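You operate a simulated robot arm through the tools that you are given. There is no shell and no other tool. Be economical: measure what you need, move in short steps, check, and stop when the job is done.

The job below is to be done with a simulated robot arm. You get a single attempt, and the scene is never put back.

## Task
Put three of the steel rings from the top of the teal-backed bench on the top of the yellow packing bench.

It is judged by the outcome, as a careful person would: the job done as asked, and still so three seconds after it is handed in. It fails if anything else is knocked over, pushed out of place, dropped, spilled or broken.

## Robot
A 7-joint arm with a two-finger parallel gripper, fixed in place. Base frame: the origin is at the foot of the arm, x ahead of it, y to its left, z up; the work surface is at about z = 0. Readings come in mm, rad, newtons and seconds.
With the tool pointing down near the work surface it reaches from about 220 to 580 mm from the base axis. Its first joint turns from -1.152 to 1.152 rad. Payload 2.5 kg.
The tool frame sits at the grasp point between the pads (the TCP): z along the fingers, y along the line on which they close. The tips reach 23 mm beyond it. The gripper opens to 94 mm. The fingers are 38 mm wide and 10 mm thick; the gripper's body (54 by 96 mm) begins 39 mm behind the TCP.
Orientation is that of the tool frame in the base frame, as [roll, pitch, yaw] about the fixed x, y, z axes, in that order (R = Rz(yaw) Ry(pitch) Rx(roll)). With the fingers straight down and closing along the base's y, the tool's x points along the base's -x, its y along +y and its z along -z.

## Interface
- The arm moves only by the tool send_rows. Its argument "deltas" is text: rows parted by semicolons, each of 7 numbers parted by spaces: the opening in per cent of the stroke, from 0 (shut) to 100 (fully open), then the shift along the tool's x, y, z in mm, then the turn, a rotation vector about the tool's x, y, z in degrees. In form: jaw x y z wx wy wz; .... A call has 1 to 10 rows; each row shifts and turns the commanded pose from where the row before left it, along the tool's axes as they then stand. Each row takes 0.2 s and may step no farther than 50 mm and 0.15 rad from the row before; otherwise, or with a gripper value out of range, the whole call is refused. A pose out of reach is approached as far as the arm can. The call stops where the force on the tool passes 40 N (or 10 N more than at its start, if that is more) or the arm is blocked; 0.2 s more then pass. Each finger travels about 108 mm/s and halts on what it meets, pressing with about 36 N; the grip force reading is that of the motor and also rises with nothing between the fingers. The clock runs only during rows and for 0.2 s after the last one: add rows that do not move to give the fingers time. The reply holds the time, the measured pose of the TCP, the force on the tool along the base axes, the opening and the grip force, in the units named above and with some noise.
- Cameras (640 x 400 px; columns grow to the right, rows downward): "scene" is fixed at [104.1, -409.3, 523.2]; the picture's right is [0.89, -0.45, 0.00], its down [-0.34, -0.67, -0.66] and it looks along [0.29, 0.59, -0.75] (base axes); focal length 214 px, centre (320, 200). "wrist" rides on the gripper at [-39, 0, -44] in the tool frame; the picture's right is [0.00, -1.00, 0.00], its down [0.97, 0.00, -0.24] and it looks along [0.24, 0.00, 0.97] (tool axes); focal length 218 px, centre (320, 200).
- snapshot(camera): a new picture of that camera. The clock stands still meanwhile.
- locate(camera, pixels): for up to 12 pixels [column, row] of the newest picture of that camera ("zoom" is the newest enlarged one), the place [x, y, z] in the base frame of the surface seen there, good to about 2 mm. The clock stands still meanwhile.
- inspect(camera, box): a new picture of the part [left, top, right, bottom] of that camera's present view, enlarged. The clock stands still meanwhile.
- finish_job(): hands the job in; it is judged then, once.

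Keep the steps short. Do not move on a guess: measure, check each grasp and each placing, and mend mistakes. In all there are 80 turns and 46 pictures (those below and enlarged ones count). Leave the gripper open and the arm clear of the work at the hand-in unless told otherwise, and finish with a single line.

The tools are called after "Call:" by a JSON object that holds its "api" and its "payload". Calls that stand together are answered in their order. send_rows: Moves the arm, as the interface text tells. Its arguments: {"type":"object","properties":{"deltas":{"type":"string"}},"required":["deltas"]} The other tools are called the same way: snapshot (camera) takes a picture; locate (camera, pixels) gives the place of the surface under pixels of a picture; inspect (camera, box) takes an enlarged picture of a part of a camera's view; finish_job () hands the job in.

At the start:

```text
time_s: 0.0
tcp_pos: [270.8, 173.5, 249.4]
tool_rot: [3.14, 0.0, 3.141]
contact_force: [-0.8, 0.0, -0.4]
opening: 93.9
finger_force: 0.1
```

scene: 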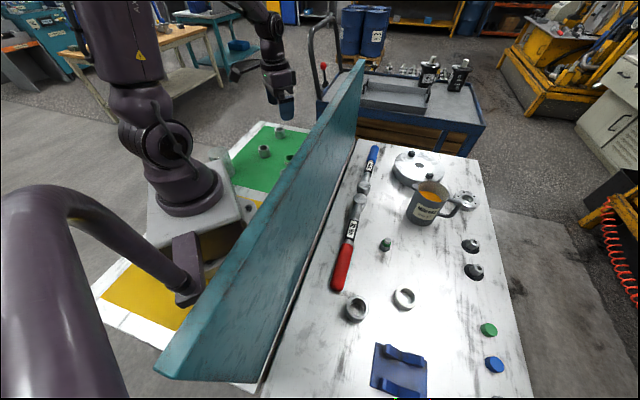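
wrist: 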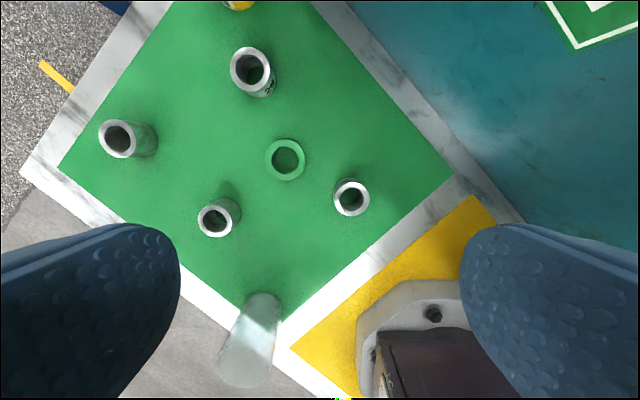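

I see a white-topped bench with a teal back, a green area and a yellow area near the base. I'll enlarge the scene views of the bench and of the yellow area first.

Call:
{"api": "inspect", "payload": {"camera": "scene", "box": [260, 130, 540, 400]}}

Call:
{"api": "inspect", "payload": {"camera": "scene", "box": [80, 110, 320, 400]}}

```text
1.48 times, centred on (400, 265) of scene
```

zoom: 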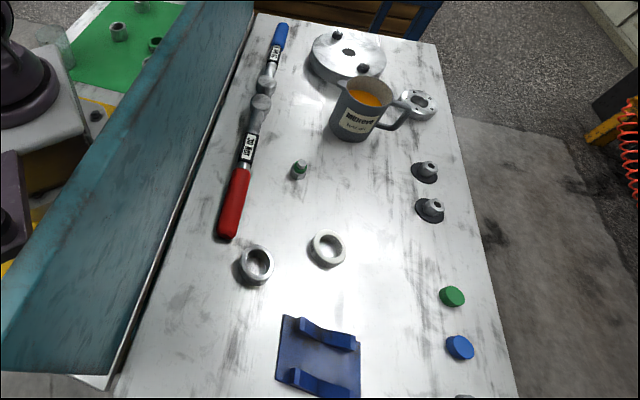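

```text
1.38 times, centred on (200, 255) of scene
```

zoom: 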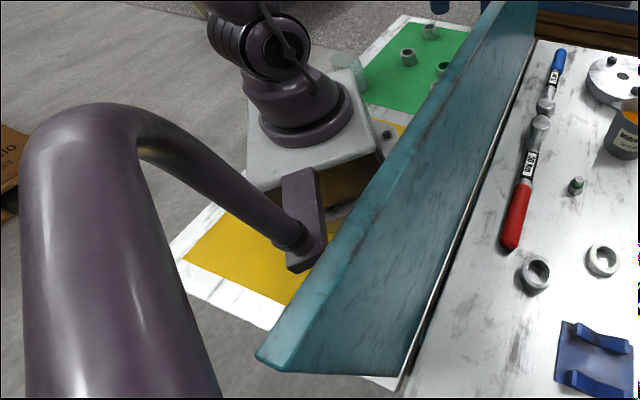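

I need positions, so I'll take a fresh scene picture and locate rings, flange, bench edges and the yellow area.

Call:
{"api": "snapshot", "payload": {"camera": "scene"}}

Call:
{"api": "locate", "payload": {"camera": "scene", "pixels": [[356, 318], [404, 290], [467, 200], [140, 300], [180, 310], [245, 170], [300, 200], [160, 370], [450, 300], [358, 70], [370, 145], [400, 395]]}}

Call:
{"api": "locate", "payload": {"camera": "wrist", "pixels": [[118, 150], [216, 225], [350, 210], [285, 175], [252, 90], [250, 300], [400, 300], [465, 210], [300, 345], [420, 320], [500, 150], [440, 175]]}}

```text
41 pictures are left
```

scene: 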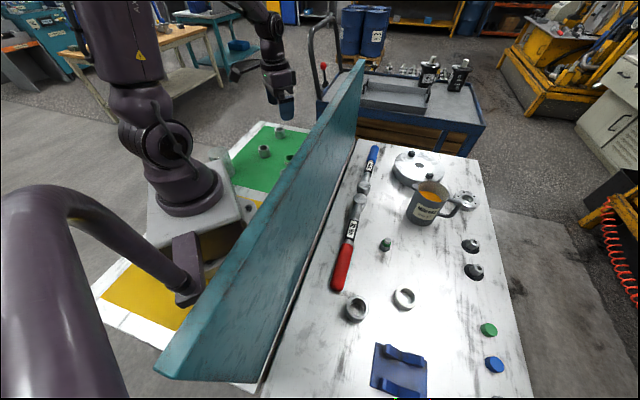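

```text
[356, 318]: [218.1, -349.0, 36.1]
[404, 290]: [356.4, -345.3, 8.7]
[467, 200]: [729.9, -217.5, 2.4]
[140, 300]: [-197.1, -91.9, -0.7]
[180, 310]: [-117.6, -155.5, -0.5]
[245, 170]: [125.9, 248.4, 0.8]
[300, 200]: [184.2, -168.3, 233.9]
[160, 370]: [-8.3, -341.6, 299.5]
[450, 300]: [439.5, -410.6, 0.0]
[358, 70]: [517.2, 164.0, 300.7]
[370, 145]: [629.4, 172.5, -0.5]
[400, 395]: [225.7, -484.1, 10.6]
```

```text
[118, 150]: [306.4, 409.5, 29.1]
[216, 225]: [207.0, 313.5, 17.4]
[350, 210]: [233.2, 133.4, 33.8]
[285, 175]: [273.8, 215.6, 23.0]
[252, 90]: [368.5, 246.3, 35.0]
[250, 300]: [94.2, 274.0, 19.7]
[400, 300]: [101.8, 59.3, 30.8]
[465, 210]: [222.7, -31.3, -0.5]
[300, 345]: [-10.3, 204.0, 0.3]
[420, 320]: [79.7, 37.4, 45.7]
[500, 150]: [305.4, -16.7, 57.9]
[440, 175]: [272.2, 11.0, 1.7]
```

The bench's teal back is a wall about 300 mm high between the arm and the bench top, and the yellow area lies on the arm's side of it. I'll rise to about z = 390 before looking further.

Call:
{"api": "send_rows", "payload": {"deltas": "100 0 0 -48 0 0 0; 100 0 0 -48 0 0 0; 100 0 0 -48 0 0 0; 100 0 -45 0 0 0 0; 100 0 -45 0 0 0 0; 100 0 -45 0 0 0 0; 100 0 -45 0 0 0 0"}}

Call:
{"api": "snapshot", "payload": {"camera": "wrist"}}

```text
time_s: 1.6
tcp_pos: [271.8, -8.0, 393.7]
tool_rot: [-3.141, 0.002, -3.14]
contact_force: [0.3, 0.4, -0.4]
opening: 94.0
finger_force: 0.0
```

```text
40 pictures are left
```

wrist: 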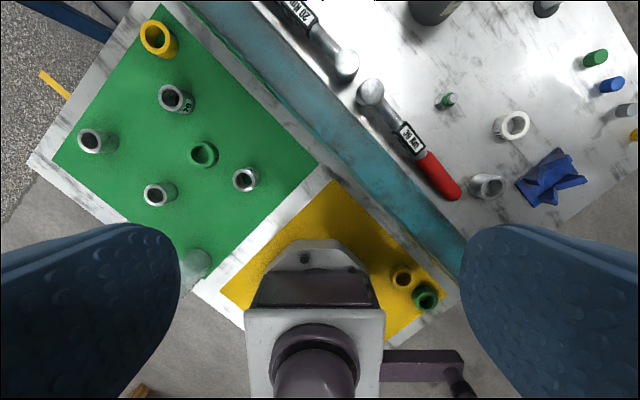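

The yellow area by the base is the packing bench (a yellow and a green ring stand at its far end). On the white bench I see rings near (512,125), (487,187) and something at (627,110). I'll move over the bench at this height for a proper look.

Call:
{"api": "send_rows", "payload": {"deltas": "100 -15 -45 0 0 0 0; 100 -15 -45 0 0 0 0; 100 -15 -45 0 0 0 0; 100 -15 -45 0 0 0 0; 100 -10 -45 0 0 0 0; 100 0 -45 0 0 0 0; 100 0 0 0 0 0 0"}}

Call:
{"api": "snapshot", "payload": {"camera": "wrist"}}

```text
time_s: 3.2
tcp_pos: [343.0, -278.3, 389.8]
tool_rot: [-3.141, 0.0, -3.141]
contact_force: [-0.2, -0.2, 0.0]
opening: 93.9
finger_force: 0.0
```

```text
39 pictures are left
```

wrist: 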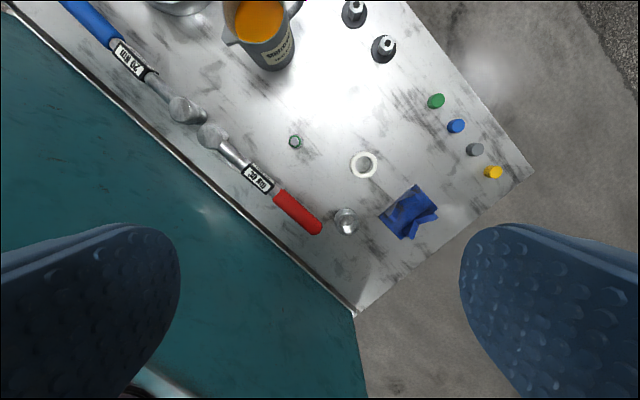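

Let me enlarge the bench objects to find the third ring.

Call:
{"api": "inspect", "payload": {"camera": "wrist", "box": [240, 90, 540, 280]}}

Call:
{"api": "inspect", "payload": {"camera": "wrist", "box": [140, 0, 440, 180]}}

```text
2.11 times, centred on (390, 185) of wrist
```

zoom: 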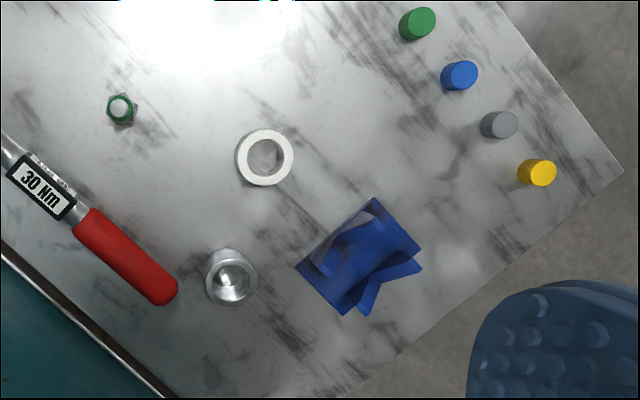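

```text
2.13 times, centred on (290, 90) of wrist
```

zoom: 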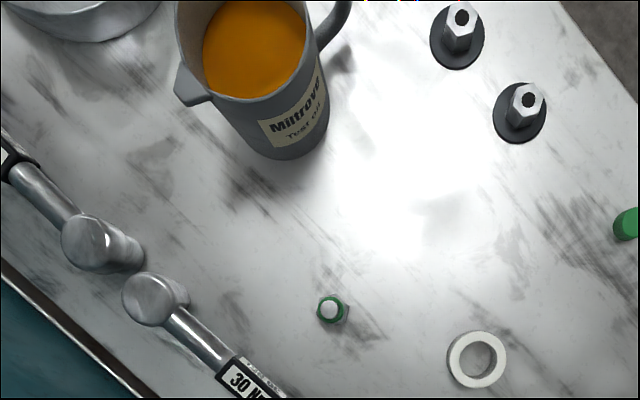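

I see only one clear steel piece at wrist (346,221) and a whiter flat ring at (364,165). I'll enlarge both from each camera, since the steel one is tall and may be a stack.

Call:
{"api": "inspect", "payload": {"camera": "wrist", "box": [320, 145, 400, 245]}}

Call:
{"api": "inspect", "payload": {"camera": "scene", "box": [325, 270, 435, 335]}}

Call:
{"api": "locate", "payload": {"camera": "zoom", "pixels": [[180, 200], [180, 240], [180, 160], [150, 240], [180, 290], [460, 120], [460, 170], [460, 215]]}}

```text
4.00 times, centred on (360, 195) of wrist
```

zoom: 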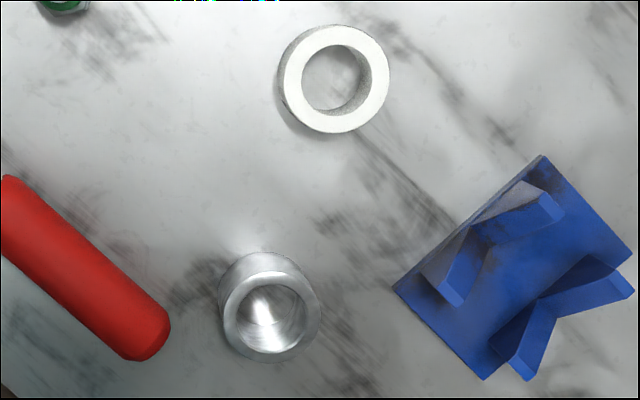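

```text
5.82 times, centred on (380, 302) of scene
```

zoom: 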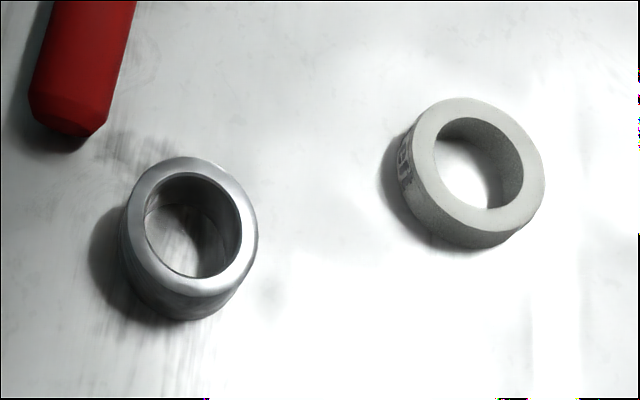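

```text
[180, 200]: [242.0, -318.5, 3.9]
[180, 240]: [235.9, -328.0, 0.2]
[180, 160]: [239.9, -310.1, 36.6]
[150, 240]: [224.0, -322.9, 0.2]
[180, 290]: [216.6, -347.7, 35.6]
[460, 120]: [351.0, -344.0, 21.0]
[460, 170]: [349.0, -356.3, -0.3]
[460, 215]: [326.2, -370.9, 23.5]
```

The bench so far shows one steel ring (about (229,-329), 36 mm tall) and one pale, non-metal one with a label. I'll look at the far part of the bench for more, moving at height.

Call:
{"api": "send_rows", "payload": {"deltas": "100 -20 40 0 0 0 0; 100 -20 40 0 0 0 0; 100 -25 35 0 0 0 0; 100 -25 35 0 0 0 0; 100 0 0 0 0 0 0"}}

Call:
{"api": "snapshot", "payload": {"camera": "wrist"}}

```text
time_s: 4.4
tcp_pos: [435.4, -126.5, 392.0]
tool_rot: [-3.141, -0.001, -3.141]
contact_force: [-0.1, 0.4, -0.4]
opening: 94.2
finger_force: 0.1
```

```text
34 pictures are left
```

wrist: 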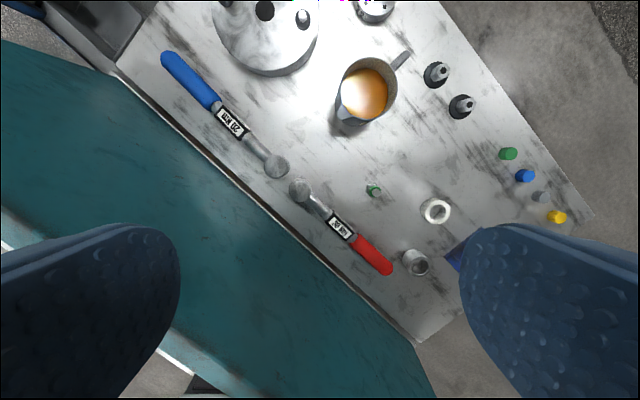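

No more rings on the far part. Before deciding which surface is which, I want to see the arm side: the first wrist picture showed a green-and-white sign on the teal wall's face towards the arm. I'll go back over, staying above the wall, and look there.

Call:
{"api": "send_rows", "payload": {"deltas": "100 20 45 0 0 0 0; 100 20 45 0 0 0 0; 100 20 45 0 0 0 0; 100 20 45 0 0 0 0; 100 20 45 0 0 0 0; 100 20 30 0 0 0 0; 100 0 0 40 0 0 0; 100 0 0 40 0 0 0; 100 0 0 0 0 0 0"}}

Call:
{"api": "snapshot", "payload": {"camera": "wrist"}}

```text
time_s: 6.4
tcp_pos: [310.9, 126.9, 311.2]
tool_rot: [3.141, -0.001, 3.14]
contact_force: [-0.3, -0.5, -0.5]
opening: 94.1
finger_force: 0.1
```

```text
33 pictures are left
```

wrist: 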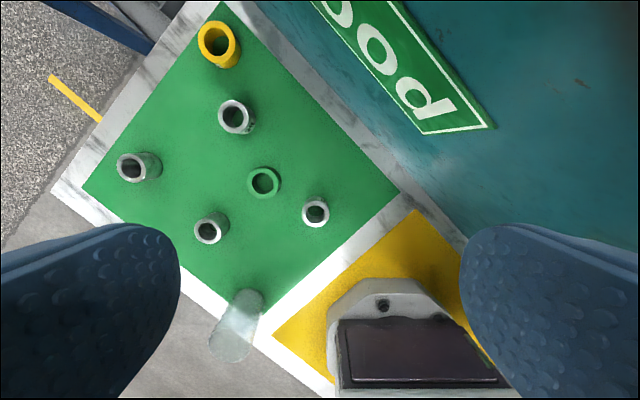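

The arm-facing side of the teal wall carries a green "Good" sign over the green area. I'll turn and tilt the hand in place to read the whole wall face, since it tells what each surface is.

Call:
{"api": "send_rows", "payload": {"deltas": "100 15 15 0 0 0 7.6; 100 15 15 0 0 0 7.6; 100 15 0 0 0 0 7.6; 100 0 0 0 0 0 7.6; 100 0 0 0 0 0 7.6; 100 0 0 0 0 0 7.6; 100 0 0 0 0 -8 0; 100 0 0 0 0 -8 0; 100 0 0 0 0 -8 0; 100 0 0 0 0 -8 0"}}

Call:
{"api": "snapshot", "payload": {"camera": "wrist"}}

```text
time_s: 8.6
tcp_pos: [271.1, 164.5, 311.0]
tool_rot: [3.14, 0.561, 2.345]
contact_force: [0.5, -0.7, 0.0]
opening: 93.8
finger_force: 0.0
```

```text
32 pictures are left
```

wrist: 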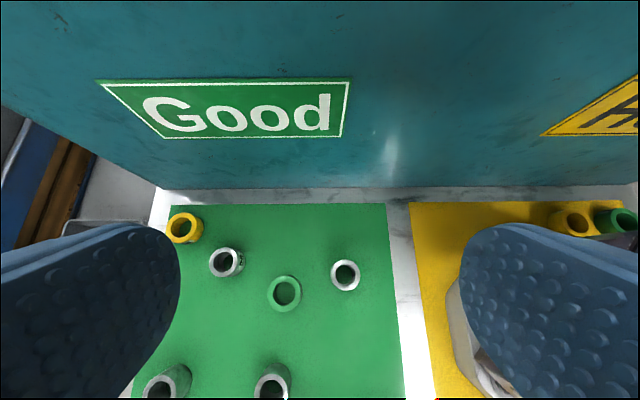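

The wall's face to the arm reads "Good" over green and "H…" (probably Hold) over yellow. I'll check at scene (250,380) which slab the wall stands on, and the full white bench once more without the arm in the way.

Call:
{"api": "inspect", "payload": {"camera": "scene", "box": [200, 330, 310, 400]}}

Call:
{"api": "inspect", "payload": {"camera": "scene", "box": [330, 40, 500, 150]}}

Call:
{"api": "inspect", "payload": {"camera": "scene", "box": [350, 140, 500, 290]}}

```text
5.71 times, centred on (255, 365) of scene
```

zoom: 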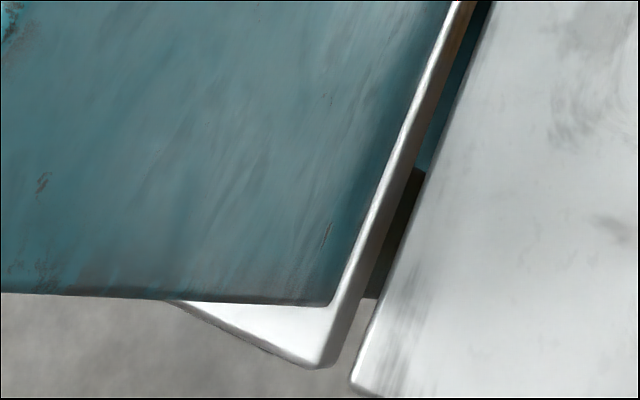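

```text
3.64 times, centred on (415, 95) of scene
```

zoom: 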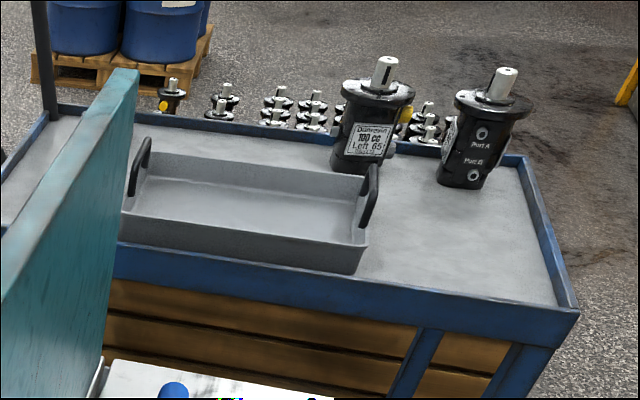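

```text
2.67 times, centred on (425, 215) of scene
```

zoom: 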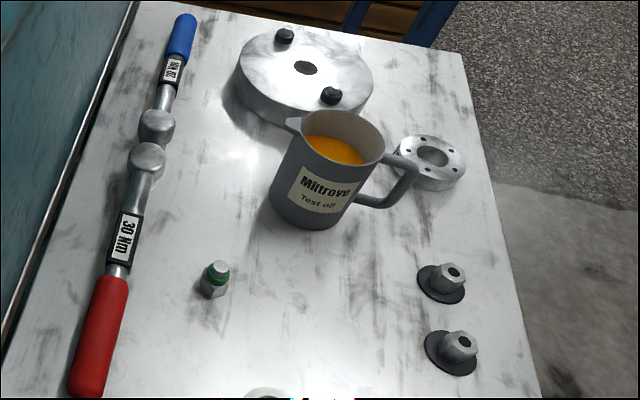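

The wall stands on the arm-side slab (the green/yellow zones); the white bench is separate behind a gap. So the arm-side bench, with four steel rings on green, is the teal-backed one. "Yellow packing bench" may therefore be the white-topped bench if its frame is yellow, so I must see its side past the wall's far end. I'll move along the wall to look.

Call:
{"api": "send_rows", "payload": {"deltas": "100 0 45 0 0 0 0; 100 0 45 0 0 0 0; 100 0 45 0 0 0 0; 100 0 40 0 0 0 0; 100 0 0 0 0 -8 0; 100 0 0 0 0 -8 0; 100 0 0 0 0 0 0"}}

Call:
{"api": "snapshot", "payload": {"camera": "wrist"}}

```text
time_s: 10.2
tcp_pos: [393.5, 287.0, 312.9]
tool_rot: [-3.14, 0.839, 2.346]
contact_force: [0.7, 0.8, -0.1]
opening: 93.9
finger_force: 0.1
```

```text
28 pictures are left
```

wrist: 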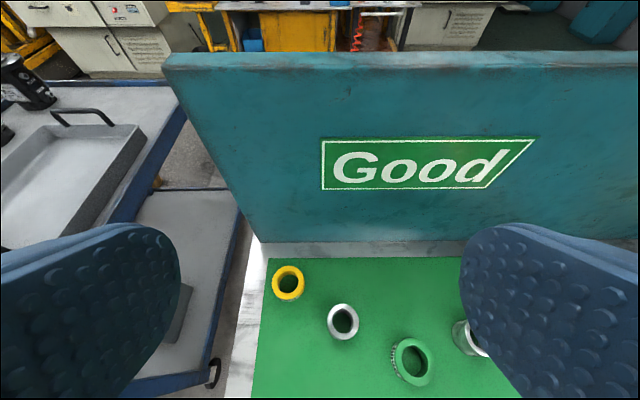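

Let me locate the wall's end and what lies past it in this picture.

Call:
{"api": "locate", "payload": {"camera": "wrist", "pixels": [[170, 60], [180, 85], [235, 190], [257, 238], [195, 150], [200, 200], [220, 170], [243, 225], [240, 380], [290, 285], [410, 360], [343, 322]]}}

```text
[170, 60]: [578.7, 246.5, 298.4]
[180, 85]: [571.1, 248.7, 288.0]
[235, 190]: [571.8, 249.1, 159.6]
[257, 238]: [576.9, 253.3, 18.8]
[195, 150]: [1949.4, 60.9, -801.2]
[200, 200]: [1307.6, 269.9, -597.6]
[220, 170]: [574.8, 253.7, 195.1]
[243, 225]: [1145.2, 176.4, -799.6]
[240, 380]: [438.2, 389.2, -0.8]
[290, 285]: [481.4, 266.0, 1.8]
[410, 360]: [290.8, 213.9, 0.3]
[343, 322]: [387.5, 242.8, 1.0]
```

The wall ends at (577,250), just about at the white bench's end, and the floor is 800 mm lower. I'll move a bit further along and turn the camera back around the wall's end to see the white bench's legs and end.

Call:
{"api": "send_rows", "payload": {"deltas": "100 0 40 0 0 0 0; 100 0 40 0 0 0 0; 100 0 35 0 0 0 0; 100 0 0 0 5.9 0 5.4; 100 0 0 0 5.9 0 5.4; 100 0 0 0 5.9 0 5.4; 100 0 0 0 5.9 0 5.4; 100 0 0 0 0 0 0"}}

Call:
{"api": "snapshot", "payload": {"camera": "wrist"}}

```text
time_s: 12.0
tcp_pos: [421.0, 319.4, 306.3]
tool_rot: [3.136, 0.836, 1.852]
contact_force: [0.5, 0.2, -0.7]
opening: 94.0
finger_force: 0.1
out of reach, approached as far as the arm can: row 3, 4, 5, 6, 7
```

```text
27 pictures are left
```

wrist: 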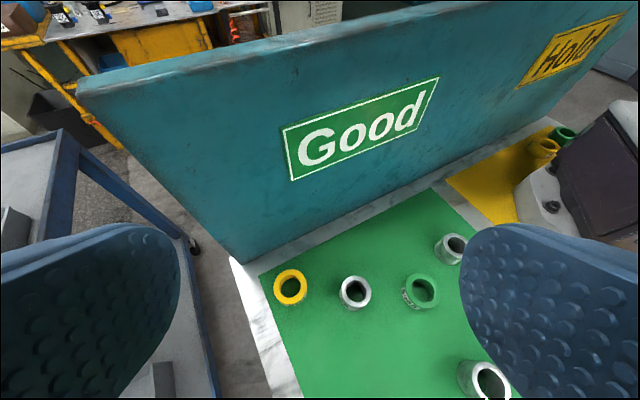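

Still hidden, but "Hold" on yellow is confirmed as a zone sign on the same slab. I'll check the gap between the slabs closely from the scene camera.

Call:
{"api": "inspect", "payload": {"camera": "scene", "box": [255, 340, 295, 390]}}

Call:
{"api": "locate", "payload": {"camera": "zoom", "pixels": [[320, 200], [400, 100], [380, 200], [420, 60], [350, 300], [340, 250], [400, 150], [300, 300]]}}

```text
8.00 times, centred on (275, 365) of scene
```

zoom: 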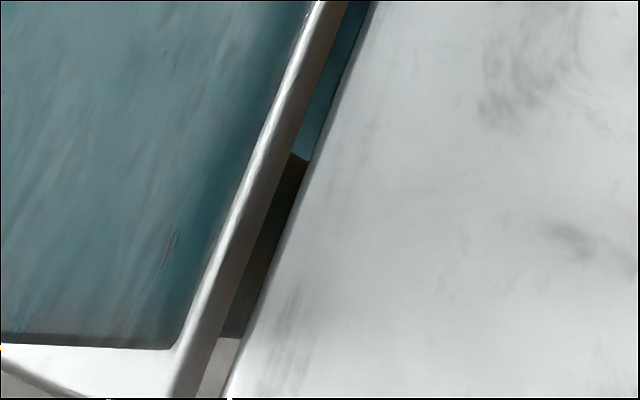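

```text
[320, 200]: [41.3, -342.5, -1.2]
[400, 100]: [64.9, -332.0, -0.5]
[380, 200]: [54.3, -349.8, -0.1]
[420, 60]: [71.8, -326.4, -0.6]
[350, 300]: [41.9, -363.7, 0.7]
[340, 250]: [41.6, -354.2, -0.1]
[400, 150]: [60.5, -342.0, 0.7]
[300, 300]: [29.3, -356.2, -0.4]
```

The bench under the wall has a teal frame too, so it is the teal-backed bench. I'll undo the turn and tilt, then look straight down through the gap at the white bench's own side.

Call:
{"api": "send_rows", "payload": {"deltas": "100 0 0 0 -5.9 0 -5.4; 100 0 0 0 -5.9 0 -5.4; 100 0 0 0 -5.9 0 -5.4; 100 0 0 0 -5.9 0 -5.4; 100 0 -40 0 0 8 0; 100 0 -40 0 0 8 0; 100 0 -35 0 0 8 0; 100 0 0 0 0 8 0; 100 0 0 0 0 8 0; 100 0 0 0 0 8 0"}}

```text
time_s: 14.2
tcp_pos: [344.2, 233.2, 306.3]
tool_rot: [3.141, 0.0, 2.417]
contact_force: [0.0, -0.5, -0.2]
opening: 94.1
finger_force: 0.0
```

Pose is vertical again. I'll rise and place the camera right above the wall top.

Call:
{"api": "send_rows", "payload": {"deltas": "100 0 0 -45 0 0 4.6; 100 0 0 -45 0 0 0; 100 0 0 -30 0 0 0; 100 -45 -30 0 0 0 0; 100 -45 -40 0 0 0 0; 100 -41 -40 0 0 0 0; 100 0 0 0 0 0 0"}}

Call:
{"api": "snapshot", "payload": {"camera": "wrist"}}

```text
refused: row 4 steps farther than a row can; nothing moved
```

```text
25 pictures are left
```

wrist: 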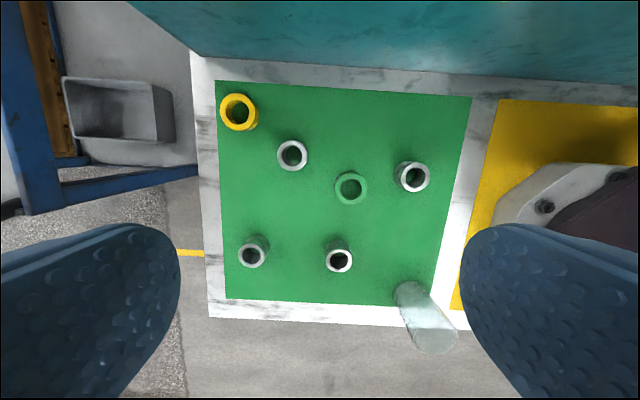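

That was refused (diagonal over 50 mm), but this picture is useful: I'll locate the steel ring rims in it and resend the move in smaller rows.

Call:
{"api": "locate", "payload": {"camera": "wrist", "pixels": [[281, 146], [305, 164], [400, 167], [426, 183], [244, 263], [259, 245], [329, 268], [348, 250], [341, 193], [228, 100]]}}

Call:
{"api": "send_rows", "payload": {"deltas": "100 0 0 -45 0 0 4.6; 100 0 0 -45 0 0 0; 100 0 0 -30 0 0 0; 100 -33 -30 0 0 0 0; 100 -33 -30 0 0 0 0; 100 -33 -30 0 0 0 0; 100 -32 -20 0 0 0 0; 100 0 0 0 0 0 0"}}

Call:
{"api": "snapshot", "payload": {"camera": "wrist"}}

```text
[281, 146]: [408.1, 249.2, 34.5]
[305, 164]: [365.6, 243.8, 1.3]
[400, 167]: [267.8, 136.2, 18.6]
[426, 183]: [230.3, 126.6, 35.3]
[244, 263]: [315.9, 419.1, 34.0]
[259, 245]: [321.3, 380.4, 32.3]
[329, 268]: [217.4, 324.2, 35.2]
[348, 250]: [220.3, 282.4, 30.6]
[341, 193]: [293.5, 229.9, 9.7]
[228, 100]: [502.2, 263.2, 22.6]
```

```text
time_s: 16.0
tcp_pos: [355.7, 63.2, 427.0]
tool_rot: [3.142, -0.001, 2.337]
contact_force: [0.8, -0.2, 0.2]
opening: 93.9
finger_force: 0.1
```

```text
24 pictures are left
```

wrist: 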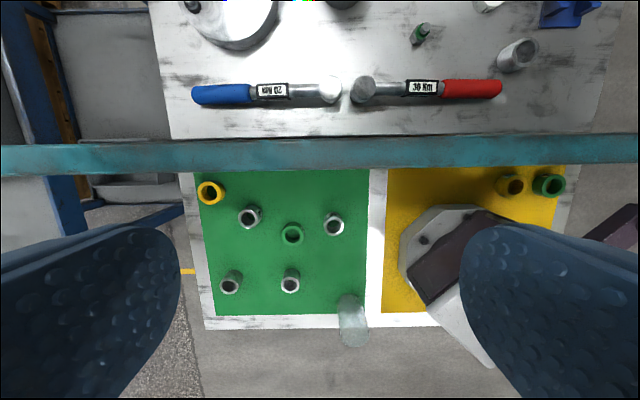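

The camera is almost exactly over the wall; I'll shift 14 mm towards the white bench and enlarge the gap.

Call:
{"api": "send_rows", "payload": {"deltas": "100 -14 0 0 0 0 0; 100 0 0 0 0 0 0"}}

Call:
{"api": "inspect", "payload": {"camera": "wrist", "box": [140, 105, 260, 185]}}

```text
time_s: 16.6
tcp_pos: [365.1, 53.7, 427.2]
tool_rot: [-3.142, -0.001, 2.334]
contact_force: [-0.3, 0.8, -0.7]
opening: 93.8
finger_force: 0.0
```

```text
5.00 times, centred on (200, 145) of wrist
```

zoom: 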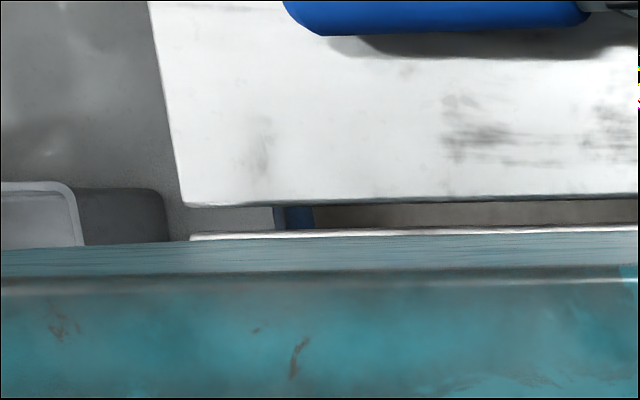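

Through the gap I see something blue at zoom (292,217) and brownish beside it. I'll locate them to know whose they are.

Call:
{"api": "locate", "payload": {"camera": "zoom", "pixels": [[292, 217], [300, 212], [350, 215], [450, 213], [550, 212], [240, 217], [300, 200], [250, 235]]}}

Call:
{"api": "inspect", "payload": {"camera": "wrist", "box": [260, 120, 640, 190]}}

```text
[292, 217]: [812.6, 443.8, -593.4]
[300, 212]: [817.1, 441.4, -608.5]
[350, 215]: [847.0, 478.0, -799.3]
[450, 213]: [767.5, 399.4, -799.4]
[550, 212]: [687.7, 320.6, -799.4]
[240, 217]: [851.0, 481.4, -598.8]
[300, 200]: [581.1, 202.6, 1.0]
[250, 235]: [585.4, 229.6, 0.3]
```

```text
1.68 times, centred on (450, 155) of wrist
```

zoom: 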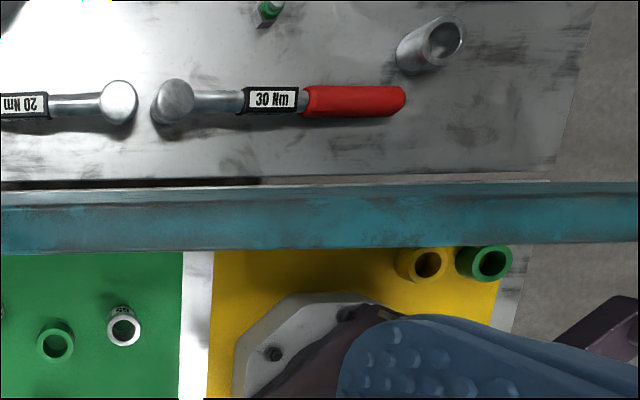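

Those are the cart and the floor, not the bench. One more check: shift back 7 mm so the camera can see the white bench's side face, and enlarge the gap.

Call:
{"api": "send_rows", "payload": {"deltas": "100 7 0 0 0 0 0; 100 0 0 0 0 0 0"}}

Call:
{"api": "inspect", "payload": {"camera": "wrist", "box": [380, 110, 480, 170]}}

Call:
{"api": "inspect", "payload": {"camera": "wrist", "box": [480, 110, 600, 170]}}

Call:
{"api": "locate", "payload": {"camera": "zoom", "pixels": [[60, 190], [60, 195], [60, 200], [60, 205], [60, 210], [300, 190], [300, 195], [300, 200], [300, 205], [300, 180], [500, 190], [500, 195]]}}

```text
time_s: 17.2
tcp_pos: [360.5, 58.5, 427.2]
tool_rot: [3.141, 0.002, 2.334]
contact_force: [0.6, -1.0, 0.3]
opening: 93.9
finger_force: 0.1
```

```text
6.40 times, centred on (430, 140) of wrist
```

zoom: 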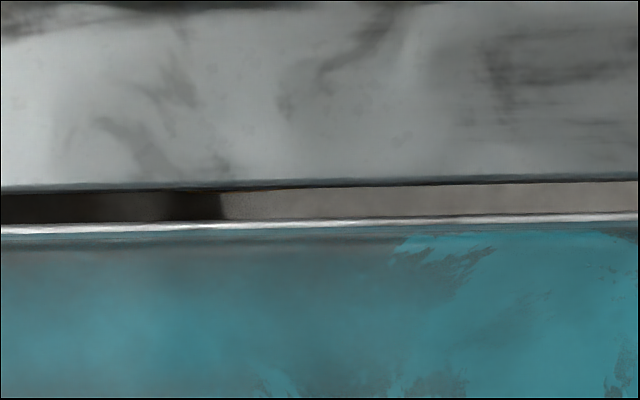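

```text
5.33 times, centred on (540, 140) of wrist
```

zoom: 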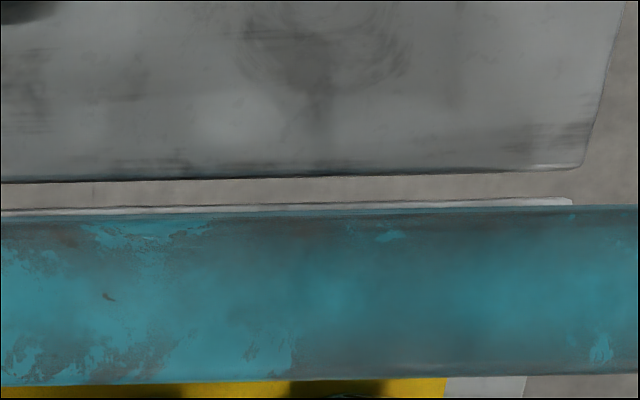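

```text
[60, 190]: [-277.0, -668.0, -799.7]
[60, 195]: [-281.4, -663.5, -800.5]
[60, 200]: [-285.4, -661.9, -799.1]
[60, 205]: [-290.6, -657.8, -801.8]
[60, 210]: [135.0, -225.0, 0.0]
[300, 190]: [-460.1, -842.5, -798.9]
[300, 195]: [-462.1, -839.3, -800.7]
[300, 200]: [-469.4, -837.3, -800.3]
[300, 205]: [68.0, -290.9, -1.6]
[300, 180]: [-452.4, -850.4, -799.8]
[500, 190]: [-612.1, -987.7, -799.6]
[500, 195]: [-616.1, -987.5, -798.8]
```

Still no sight of the white bench's frame. Since this choice decides everything, I'll make one more reach: point the hand outward past the wall's far end, where the camera can look back at the white bench's end and legs. First back off from the wall and turn.

Call:
{"api": "send_rows", "payload": {"deltas": "100 45 0 0 0 0 0; 100 45 0 0 0 0 0; 100 45 0 0 0 0 -8; 100 0 0 0 0 0 -8; 100 0 0 0 0 0 -8; 100 0 0 0 0 0 -8; 100 0 0 0 0 0 -8; 100 0 0 0 0 0 -8; 100 0 45 0 0 0 0; 100 0 45 0 0 0 0"}}

Call:
{"api": "send_rows", "payload": {"deltas": "100 0 40 0 0 -8 0; 100 0 40 0 0 -8 0; 100 0 0 0 0 -8 0; 100 0 0 0 0 -8 0; 100 0 0 0 0 -8 0; 100 0 0 0 0 -8 0; 100 0 0 0 0 -8 0; 100 0 0 0 0 -8 0; 100 0 0 0 0 0 0"}}

```text
time_s: 19.4
tcp_pos: [264.1, 246.3, 427.6]
tool_rot: [3.14, -0.001, -3.11]
contact_force: [-0.2, 0.8, -1.1]
opening: 94.0
finger_force: 0.2
```

```text
time_s: 21.4
tcp_pos: [262.1, 323.9, 428.3]
tool_rot: [3.141, 1.12, -3.109]
contact_force: [0.0, 0.8, -0.6]
opening: 94.3
finger_force: 0.0
```

Now forward about 225 mm at this tilt.

Call:
{"api": "send_rows", "payload": {"deltas": "100 -19.7 0 40.4 0 0 0; 100 -19.7 0 40.4 0 0 0; 100 -19.7 0 40.4 0 0 0; 100 -19.7 0 40.4 0 0 0; 100 -19.7 0 40.4 0 0 0; 100 0 40 0 0 0 0; 100 0 0 0 0 0 0"}}

Call:
{"api": "snapshot", "payload": {"camera": "wrist"}}

```text
time_s: 23.0
tcp_pos: [482.4, 371.2, 427.1]
tool_rot: [-3.141, 1.118, -3.109]
contact_force: [-0.3, 0.2, -0.1]
opening: 94.0
finger_force: 0.0
```

```text
19 pictures are left
```

wrist: 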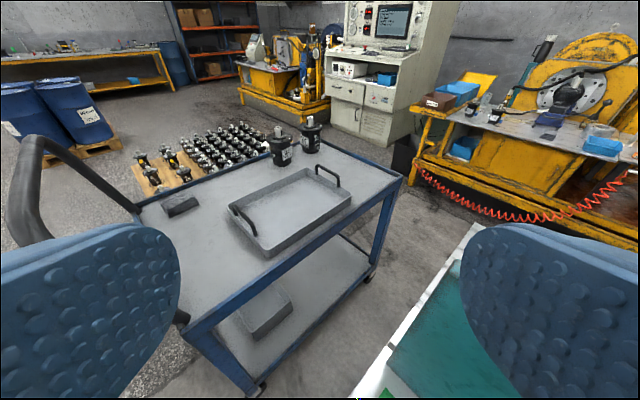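

Good reach here. The wall's end is at lower right (400,380). I'll move a bit further out, lower, and turn right to look past it.

Call:
{"api": "send_rows", "payload": {"deltas": "100 -10 30 20 0 0 0; 100 36 0 17.5 0 0 0; 100 36 0 17.5 0 0 0; 100 36 0 17.5 0 0 0; 100 0 0 0 7.2 0 3.5; 100 0 0 0 7.2 0 3.5; 100 0 0 0 7.2 0 3.5; 100 0 0 0 7.2 0 3.5; 100 0 0 0 7.2 0 3.5; 100 0 0 0 0 0 0"}}

Call:
{"api": "snapshot", "payload": {"camera": "wrist"}}

```text
time_s: 25.2
tcp_pos: [484.9, 378.9, 307.6]
tool_rot: [-3.136, 1.117, 2.477]
contact_force: [-0.2, 0.0, -0.2]
opening: 94.0
finger_force: 0.0
out of reach, approached as far as the arm can: row 8, 9
```

```text
18 pictures are left
```

wrist: 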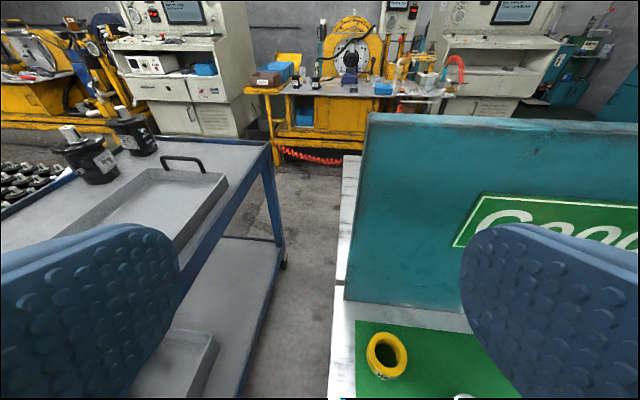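

The white bench's end edge shows at about (345,200). I'll enlarge it.

Call:
{"api": "inspect", "payload": {"camera": "wrist", "box": [310, 150, 380, 310]}}

```text
2.50 times, centred on (345, 230) of wrist
```

zoom: 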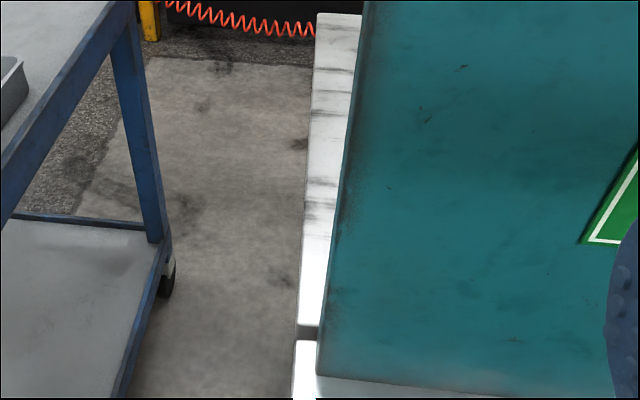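

The end edge is nearly edge-on. I'll check how near the cart is before going lower and further out.

Call:
{"api": "locate", "payload": {"camera": "wrist", "pixels": [[268, 148], [215, 230], [130, 135], [190, 240], [342, 280], [355, 190], [335, 320]]}}

Call:
{"api": "send_rows", "payload": {"deltas": "100 36 30 17.5 0 0 0; 100 36 30 17.5 0 0 0; 100 36 30 17.5 0 0 0; 100 36 0 17.5 0 0 0; 100 0 0 0 0 0 0"}}

Call:
{"api": "snapshot", "payload": {"camera": "wrist"}}

```text
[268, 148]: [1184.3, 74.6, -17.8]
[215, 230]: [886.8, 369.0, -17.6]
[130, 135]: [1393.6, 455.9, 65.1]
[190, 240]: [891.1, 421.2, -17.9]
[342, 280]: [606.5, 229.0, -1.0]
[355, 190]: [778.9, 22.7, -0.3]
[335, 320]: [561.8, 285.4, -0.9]
```

```text
time_s: 26.4
tcp_pos: [487.5, 382.7, 207.4]
tool_rot: [-3.14, 1.117, 2.476]
contact_force: [-0.8, 0.4, 0.5]
opening: 94.2
finger_force: 0.0
out of reach, approached as far as the arm can: row 1, 2, 3
```

```text
16 pictures are left
```

wrist: 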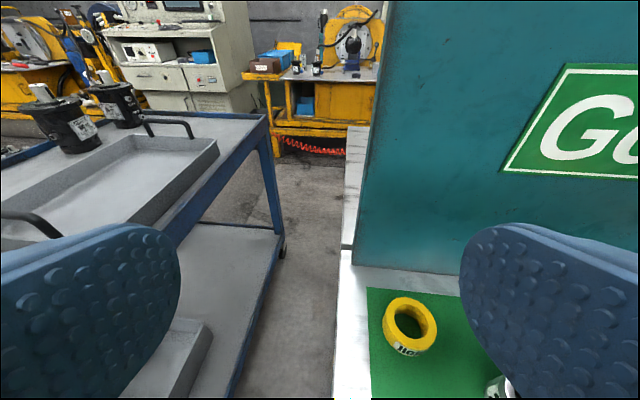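

No leg in sight from here. One last idea with better angles: the earlier gap picture had a thin brown line under the white slab's edge. I'll return, and bring the camera close above the wall's top so it can look under the white slab.

Call:
{"api": "send_rows", "payload": {"deltas": "100 -36 0 -17.5 0 0 0; 100 -36 0 -17.5 0 0 0; 100 -36 0 -17.5 0 0 0; 100 -36 0 -17.5 0 0 0; 100 0 -45 0 0 0 0; 100 0 -45 0 0 0 0; 100 0 -45 0 0 0 0; 100 0 -45 0 0 0 0; 100 0 -45 0 0 0 0; 100 0 -20 0 0 0 0"}}

Call:
{"api": "send_rows", "payload": {"deltas": "100 0 0 0 0 8 0; 100 0 0 0 0 8 0; 100 0 0 0 0 8 0; 100 0 0 0 0 8 0; 100 0 0 0 0 8 0; 100 0 0 0 0 8 0; 100 0 0 0 0 8 0; 100 0 0 0 0 8 0; 100 0 0 0 0 0 8; 100 0 0 0 0 0 0"}}

```text
time_s: 28.6
tcp_pos: [324.2, 179.7, 361.5]
tool_rot: [-3.138, 1.116, 2.479]
contact_force: [0.0, -0.1, -1.0]
opening: 94.1
finger_force: 0.1
out of reach, approached as far as the arm can: row 2, 3, 4
```

```text
time_s: 30.8
tcp_pos: [325.9, 181.9, 361.1]
tool_rot: [-3.141, 0.0, 2.335]
contact_force: [-0.2, 0.7, 0.4]
opening: 94.0
finger_force: 0.0
```

Now tilt 20° back and approach the wall top slowly (TCP staying above z = 312).

Call:
{"api": "send_rows", "payload": {"deltas": "100 0 -45 0 0 7 0; 100 0 -45 0 0 7 0; 100 0 0 0 0 6 0; 100 -42.3 0 -15.4 0 0 0; 100 -42.3 0 -15.4 0 0 0; 100 -3 0 -1 0 0 0; 100 -8 0 23 0 0 0; 100 -7.5 0 20.5 0 0 0; 100 0 0 0 0 0 0"}}

Call:
{"api": "snapshot", "payload": {"camera": "wrist"}}

```text
time_s: 32.8
tcp_pos: [323.6, 50.6, 313.8]
tool_rot: [-3.14, -0.349, 2.336]
contact_force: [-0.5, 0.6, 0.5]
opening: 94.0
finger_force: 0.1
```

```text
15 pictures are left
```

wrist: 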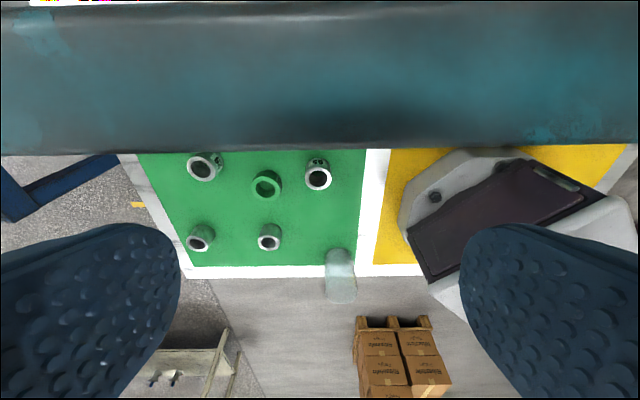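

The wall top fills the upper part; I'll lessen the tilt by 8° and shift 8 mm towards the bench.

Call:
{"api": "send_rows", "payload": {"deltas": "100 -8 0 -3 0 -8 0; 100 0 0 0 0 0 0"}}

Call:
{"api": "inspect", "payload": {"camera": "wrist", "box": [0, 0, 640, 150]}}

```text
time_s: 33.4
tcp_pos: [330.3, 43.5, 314.1]
tool_rot: [-3.139, -0.208, 2.335]
contact_force: [-0.3, -0.4, 0.0]
opening: 93.8
finger_force: 0.1
```

```text
1.00 times, centred on (320, 75) of wrist
```

zoom: 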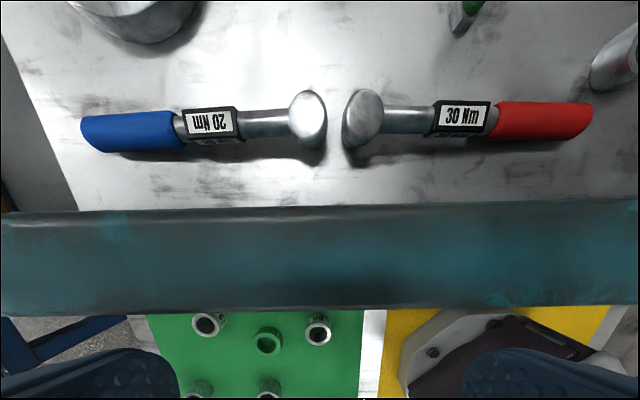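

I need a few mm more: shift 9 mm and enlarge the strip at the wall's far edge.

Call:
{"api": "send_rows", "payload": {"deltas": "100 -8.8 0 -1.9 0 0 0; 100 0 0 0 0 0 0"}}

Call:
{"api": "inspect", "payload": {"camera": "wrist", "box": [60, 50, 300, 150]}}

Call:
{"api": "inspect", "payload": {"camera": "wrist", "box": [300, 50, 640, 150]}}

```text
time_s: 34.0
tcp_pos: [337.0, 38.1, 313.4]
tool_rot: [-3.14, -0.208, 2.337]
contact_force: [-4.4, 3.0, 2.8]
opening: 93.9
finger_force: 0.0
```

```text
2.67 times, centred on (180, 100) of wrist
```

zoom: 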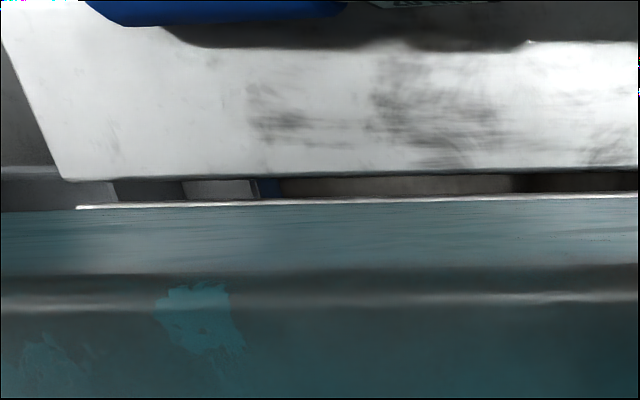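

```text
1.88 times, centred on (470, 100) of wrist
```

zoom: 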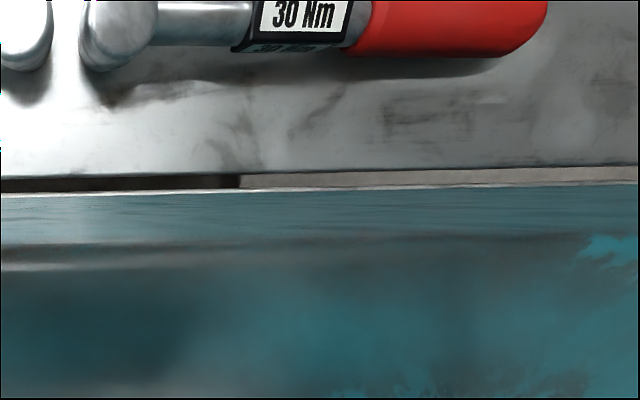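

The force rose to about 5 N: the hand is touching the wall, so I'll back off right away. I'll also locate the dark piece at zoom (120,184) (free).

Call:
{"api": "locate", "payload": {"camera": "zoom", "pixels": [[50, 185], [50, 182], [120, 184], [120, 181], [200, 183], [230, 181], [300, 180], [500, 175]]}}

Call:
{"api": "send_rows", "payload": {"deltas": "100 30 0 -20 0 0 0; 100 30 0 -20 0 0 0; 100 40 0 0 0 -6 0; 100 0 0 0 0 -6 0"}}

```text
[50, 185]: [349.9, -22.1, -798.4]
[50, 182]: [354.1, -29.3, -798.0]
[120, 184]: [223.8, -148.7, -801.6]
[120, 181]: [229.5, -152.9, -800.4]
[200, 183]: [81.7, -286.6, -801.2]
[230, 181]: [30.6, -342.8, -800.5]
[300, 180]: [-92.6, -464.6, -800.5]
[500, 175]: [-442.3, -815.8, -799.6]
```

```text
time_s: 35.0
tcp_pos: [274.5, 104.7, 374.3]
tool_rot: [3.141, 0.002, 2.334]
contact_force: [-0.1, 0.1, 0.5]
opening: 94.2
finger_force: 0.1
```

That was only floor, seen through the gap; the frame sits further in. When the hand pointed more outward it reached about 645 mm, which puts the camera clearly past the bench end. I'll do that once more with a better heading and lower down.

Call:
{"api": "send_rows", "payload": {"deltas": "100 0 45 0 0 0 -8; 100 0 45 0 0 0 -8; 100 0 45 0 0 0 -8; 100 0 40 0 0 0 -8; 100 0 0 0 0 -8 0; 100 0 0 0 0 -8 0; 100 0 0 0 0 -8 0; 100 0 0 0 0 -8 0; 100 0 0 0 0 -8 0; 100 0 0 0 0 -8 0"}}

Call:
{"api": "send_rows", "payload": {"deltas": "100 0 40 0 0 -8 0; 100 0 40 0 0 -8 0; 100 0 40 0 0 0 0; 100 36 0 17.5 0 0 0; 100 36 0 17.5 0 0 0; 100 36 0 17.5 0 0 0; 100 -18 0 36 0 0 0; 100 -18 0 36 0 0 0; 100 -18 0 36 0 0 0; 100 0 0 0 0 0 0"}}

```text
time_s: 37.2
tcp_pos: [374.6, 247.5, 374.9]
tool_rot: [-3.141, 0.839, 2.895]
contact_force: [0.7, -0.3, -0.2]
opening: 94.1
finger_force: 0.1
```

```text
time_s: 39.4
tcp_pos: [518.3, 330.8, 256.7]
tool_rot: [-3.137, 1.115, 2.897]
contact_force: [0.5, 0.3, -0.1]
opening: 94.1
finger_force: 0.1
```

Now further left past the end, and a little lower, then look.

Call:
{"api": "send_rows", "payload": {"deltas": "100 0 25 0 0 0 0; 100 0 25 0 0 0 0; 100 36 0 17.5 0 0 0; 100 36 0 17.5 0 0 0; 100 0 0 0 0 0 0"}}

Call:
{"api": "snapshot", "payload": {"camera": "wrist"}}

```text
time_s: 40.6
tcp_pos: [531.9, 380.4, 176.1]
tool_rot: [-3.139, 1.116, 2.896]
contact_force: [-0.3, 0.4, 0.3]
opening: 94.1
finger_force: 0.0
```

```text
11 pictures are left
```

wrist: 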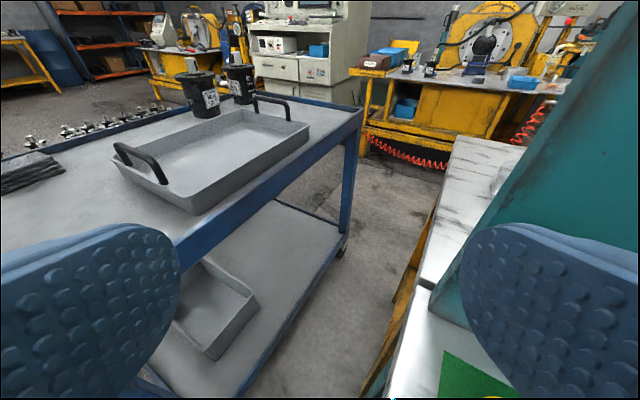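

Now I see a yellow frame under the slab around (410,280). I'll enlarge to see which bench it belongs to.

Call:
{"api": "inspect", "payload": {"camera": "wrist", "box": [340, 180, 480, 400]}}

Call:
{"api": "locate", "payload": {"camera": "zoom", "pixels": [[330, 90], [310, 170], [320, 200], [290, 250], [270, 300], [330, 250]]}}

```text
1.82 times, centred on (410, 290) of wrist
```

zoom: 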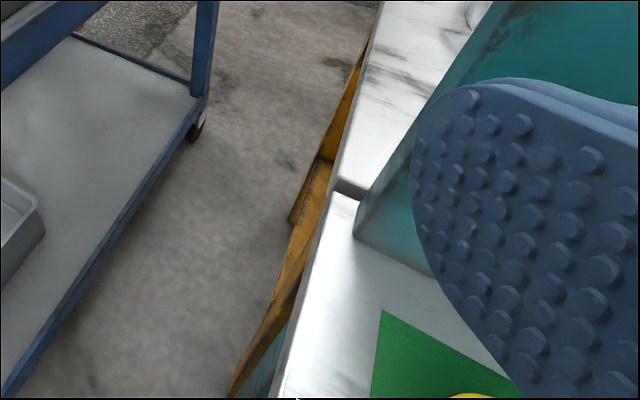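

```text
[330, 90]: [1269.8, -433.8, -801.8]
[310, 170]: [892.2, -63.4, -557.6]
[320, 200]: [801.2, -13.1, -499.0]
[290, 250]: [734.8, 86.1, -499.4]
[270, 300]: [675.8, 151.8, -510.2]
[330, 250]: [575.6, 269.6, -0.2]
```

Decisive: the yellow frame lies at z ≈ -500 under the white bench (points like (735,86)), while the frame under the wall's slab is teal. So the white-topped bench is the yellow packing bench, and I'll carry three of the four steel rings from the green zone over the wall onto it. First I retrace above the green zone.

Call:
{"api": "send_rows", "payload": {"deltas": "100 -36 0 -17.5 0 0 0; 100 -36 0 -17.5 0 0 0; 100 -36 0 -17.5 0 0 0; 100 19.7 0 -40.4 0 0 0; 100 19.7 0 -40.4 0 0 0; 100 19.7 0 -40.4 0 0 0; 100 19.7 0 -40.4 0 0 0; 100 0 -45 0 0 0 0; 100 0 -45 0 0 0 0; 100 0 -45 0 0 0 0"}}

Call:
{"api": "send_rows", "payload": {"deltas": "100 0 0 0 0 8 0; 100 0 0 0 0 8 0; 100 0 0 0 0 8 0; 100 0 0 0 0 8 0; 100 0 0 0 0 8 0; 100 0 0 0 0 8 0; 100 0 0 0 0 8 0; 100 0 0 0 0 8 0; 100 0 0 0 0 0 -7; 100 0 0 0 0 0 -7"}}

```text
time_s: 42.8
tcp_pos: [322.4, 295.3, 295.5]
tool_rot: [-3.138, 1.116, 2.895]
contact_force: [-0.3, -0.4, 0.4]
opening: 94.2
finger_force: 0.1
```

```text
time_s: 45.0
tcp_pos: [325.2, 294.6, 295.7]
tool_rot: [3.14, -0.001, 3.14]
contact_force: [-1.1, -0.1, -0.2]
opening: 93.9
finger_force: 0.0
```

Now a clear look down at the green zone.

Call:
{"api": "snapshot", "payload": {"camera": "wrist"}}

Call:
{"api": "inspect", "payload": {"camera": "wrist", "box": [160, 60, 480, 260]}}

```text
9 pictures are left
```

wrist: 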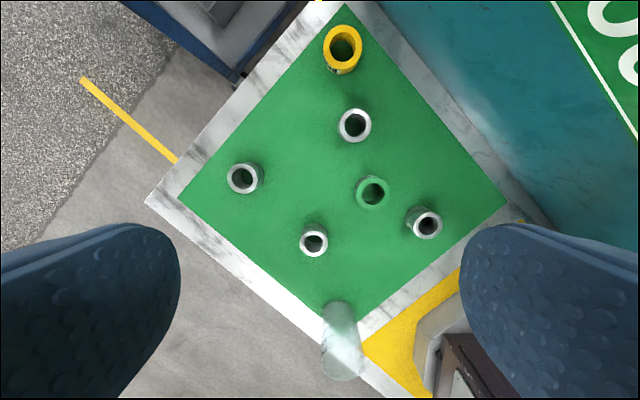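

```text
2.00 times, centred on (320, 160) of wrist
```

zoom: 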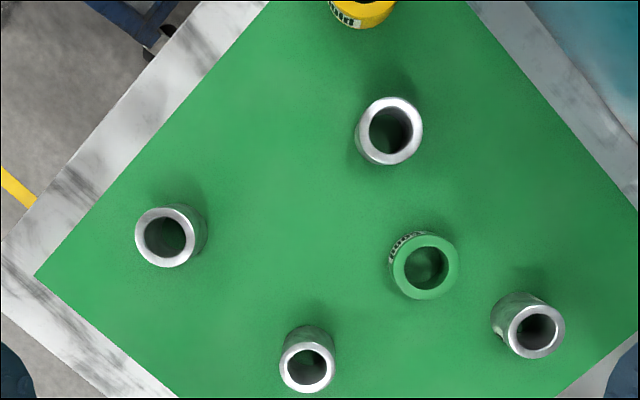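

All four look like metal, but some rings carry labels, so I'll check each before grasping. Locating the rims now.

Call:
{"api": "locate", "payload": {"camera": "zoom", "pixels": [[362, 131], [417, 131], [389, 102], [389, 160], [140, 237], [189, 237], [285, 370], [329, 370], [307, 388], [513, 330], [559, 332], [163, 263]]}}

Call:
{"api": "inspect", "payload": {"camera": "scene", "box": [240, 120, 320, 170]}}

```text
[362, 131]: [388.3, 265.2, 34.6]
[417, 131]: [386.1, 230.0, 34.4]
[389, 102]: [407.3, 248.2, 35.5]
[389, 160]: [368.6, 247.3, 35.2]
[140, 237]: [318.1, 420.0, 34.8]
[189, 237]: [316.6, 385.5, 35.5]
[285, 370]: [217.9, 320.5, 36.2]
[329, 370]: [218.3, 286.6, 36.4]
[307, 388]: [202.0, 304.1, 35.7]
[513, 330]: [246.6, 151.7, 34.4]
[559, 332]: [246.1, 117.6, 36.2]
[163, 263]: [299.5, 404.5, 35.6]
```

```text
8.00 times, centred on (280, 145) of scene
```

zoom: 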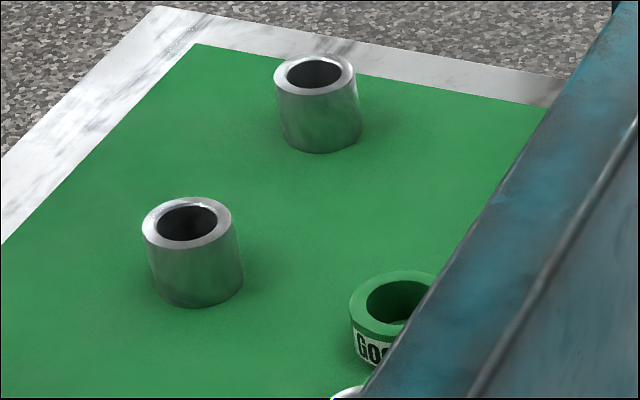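

The two nearer-edge rings (R3 at (317,403), R4 at (218,303.5)) are bare steel, about 38 mm across and 36 mm tall; the green one is a labelled "GO" ring. I'll start with R4: move above it and descend to z ≈ 75.

Call:
{"api": "send_rows", "payload": {"deltas": "100 36 3 0 0 0 0; 100 36 3 0 0 0 0; 100 35.2 2.9 0 0 0 0; 80 0 0 45 0 0 0; 80 0 0 45 0 0 0; 80 0 0 45 0 0 0; 80 0 0 45 0 0 0; 80 0 0 40 0 0 0; 80 0 0 0 0 0 0"}}

```text
time_s: 47.0
tcp_pos: [216.9, 303.0, 73.9]
tool_rot: [-3.139, -0.001, 3.14]
contact_force: [-0.1, 0.4, -0.9]
opening: 75.1
finger_force: 0.0
```

Pose reads (217,303,74) over the ring centre (218,303.5). Descending to z ≈ 27 and closing.

Call:
{"api": "send_rows", "payload": {"deltas": "80 -1 0 24 0 0 0; 80 0 0 23 0 0 0; 80 0 0 0 0 0 0; 30 0 0 0 0 0 0; 30 0 0 0 0 0 0; 30 0 0 0 0 0 0; 30 0 0 0 0 0 0"}}

```text
time_s: 48.6
tcp_pos: [216.0, 302.6, 27.8]
tool_rot: [-3.139, -0.001, 3.138]
contact_force: [0.2, -0.6, 0.0]
opening: 40.9
finger_force: 36.0
```

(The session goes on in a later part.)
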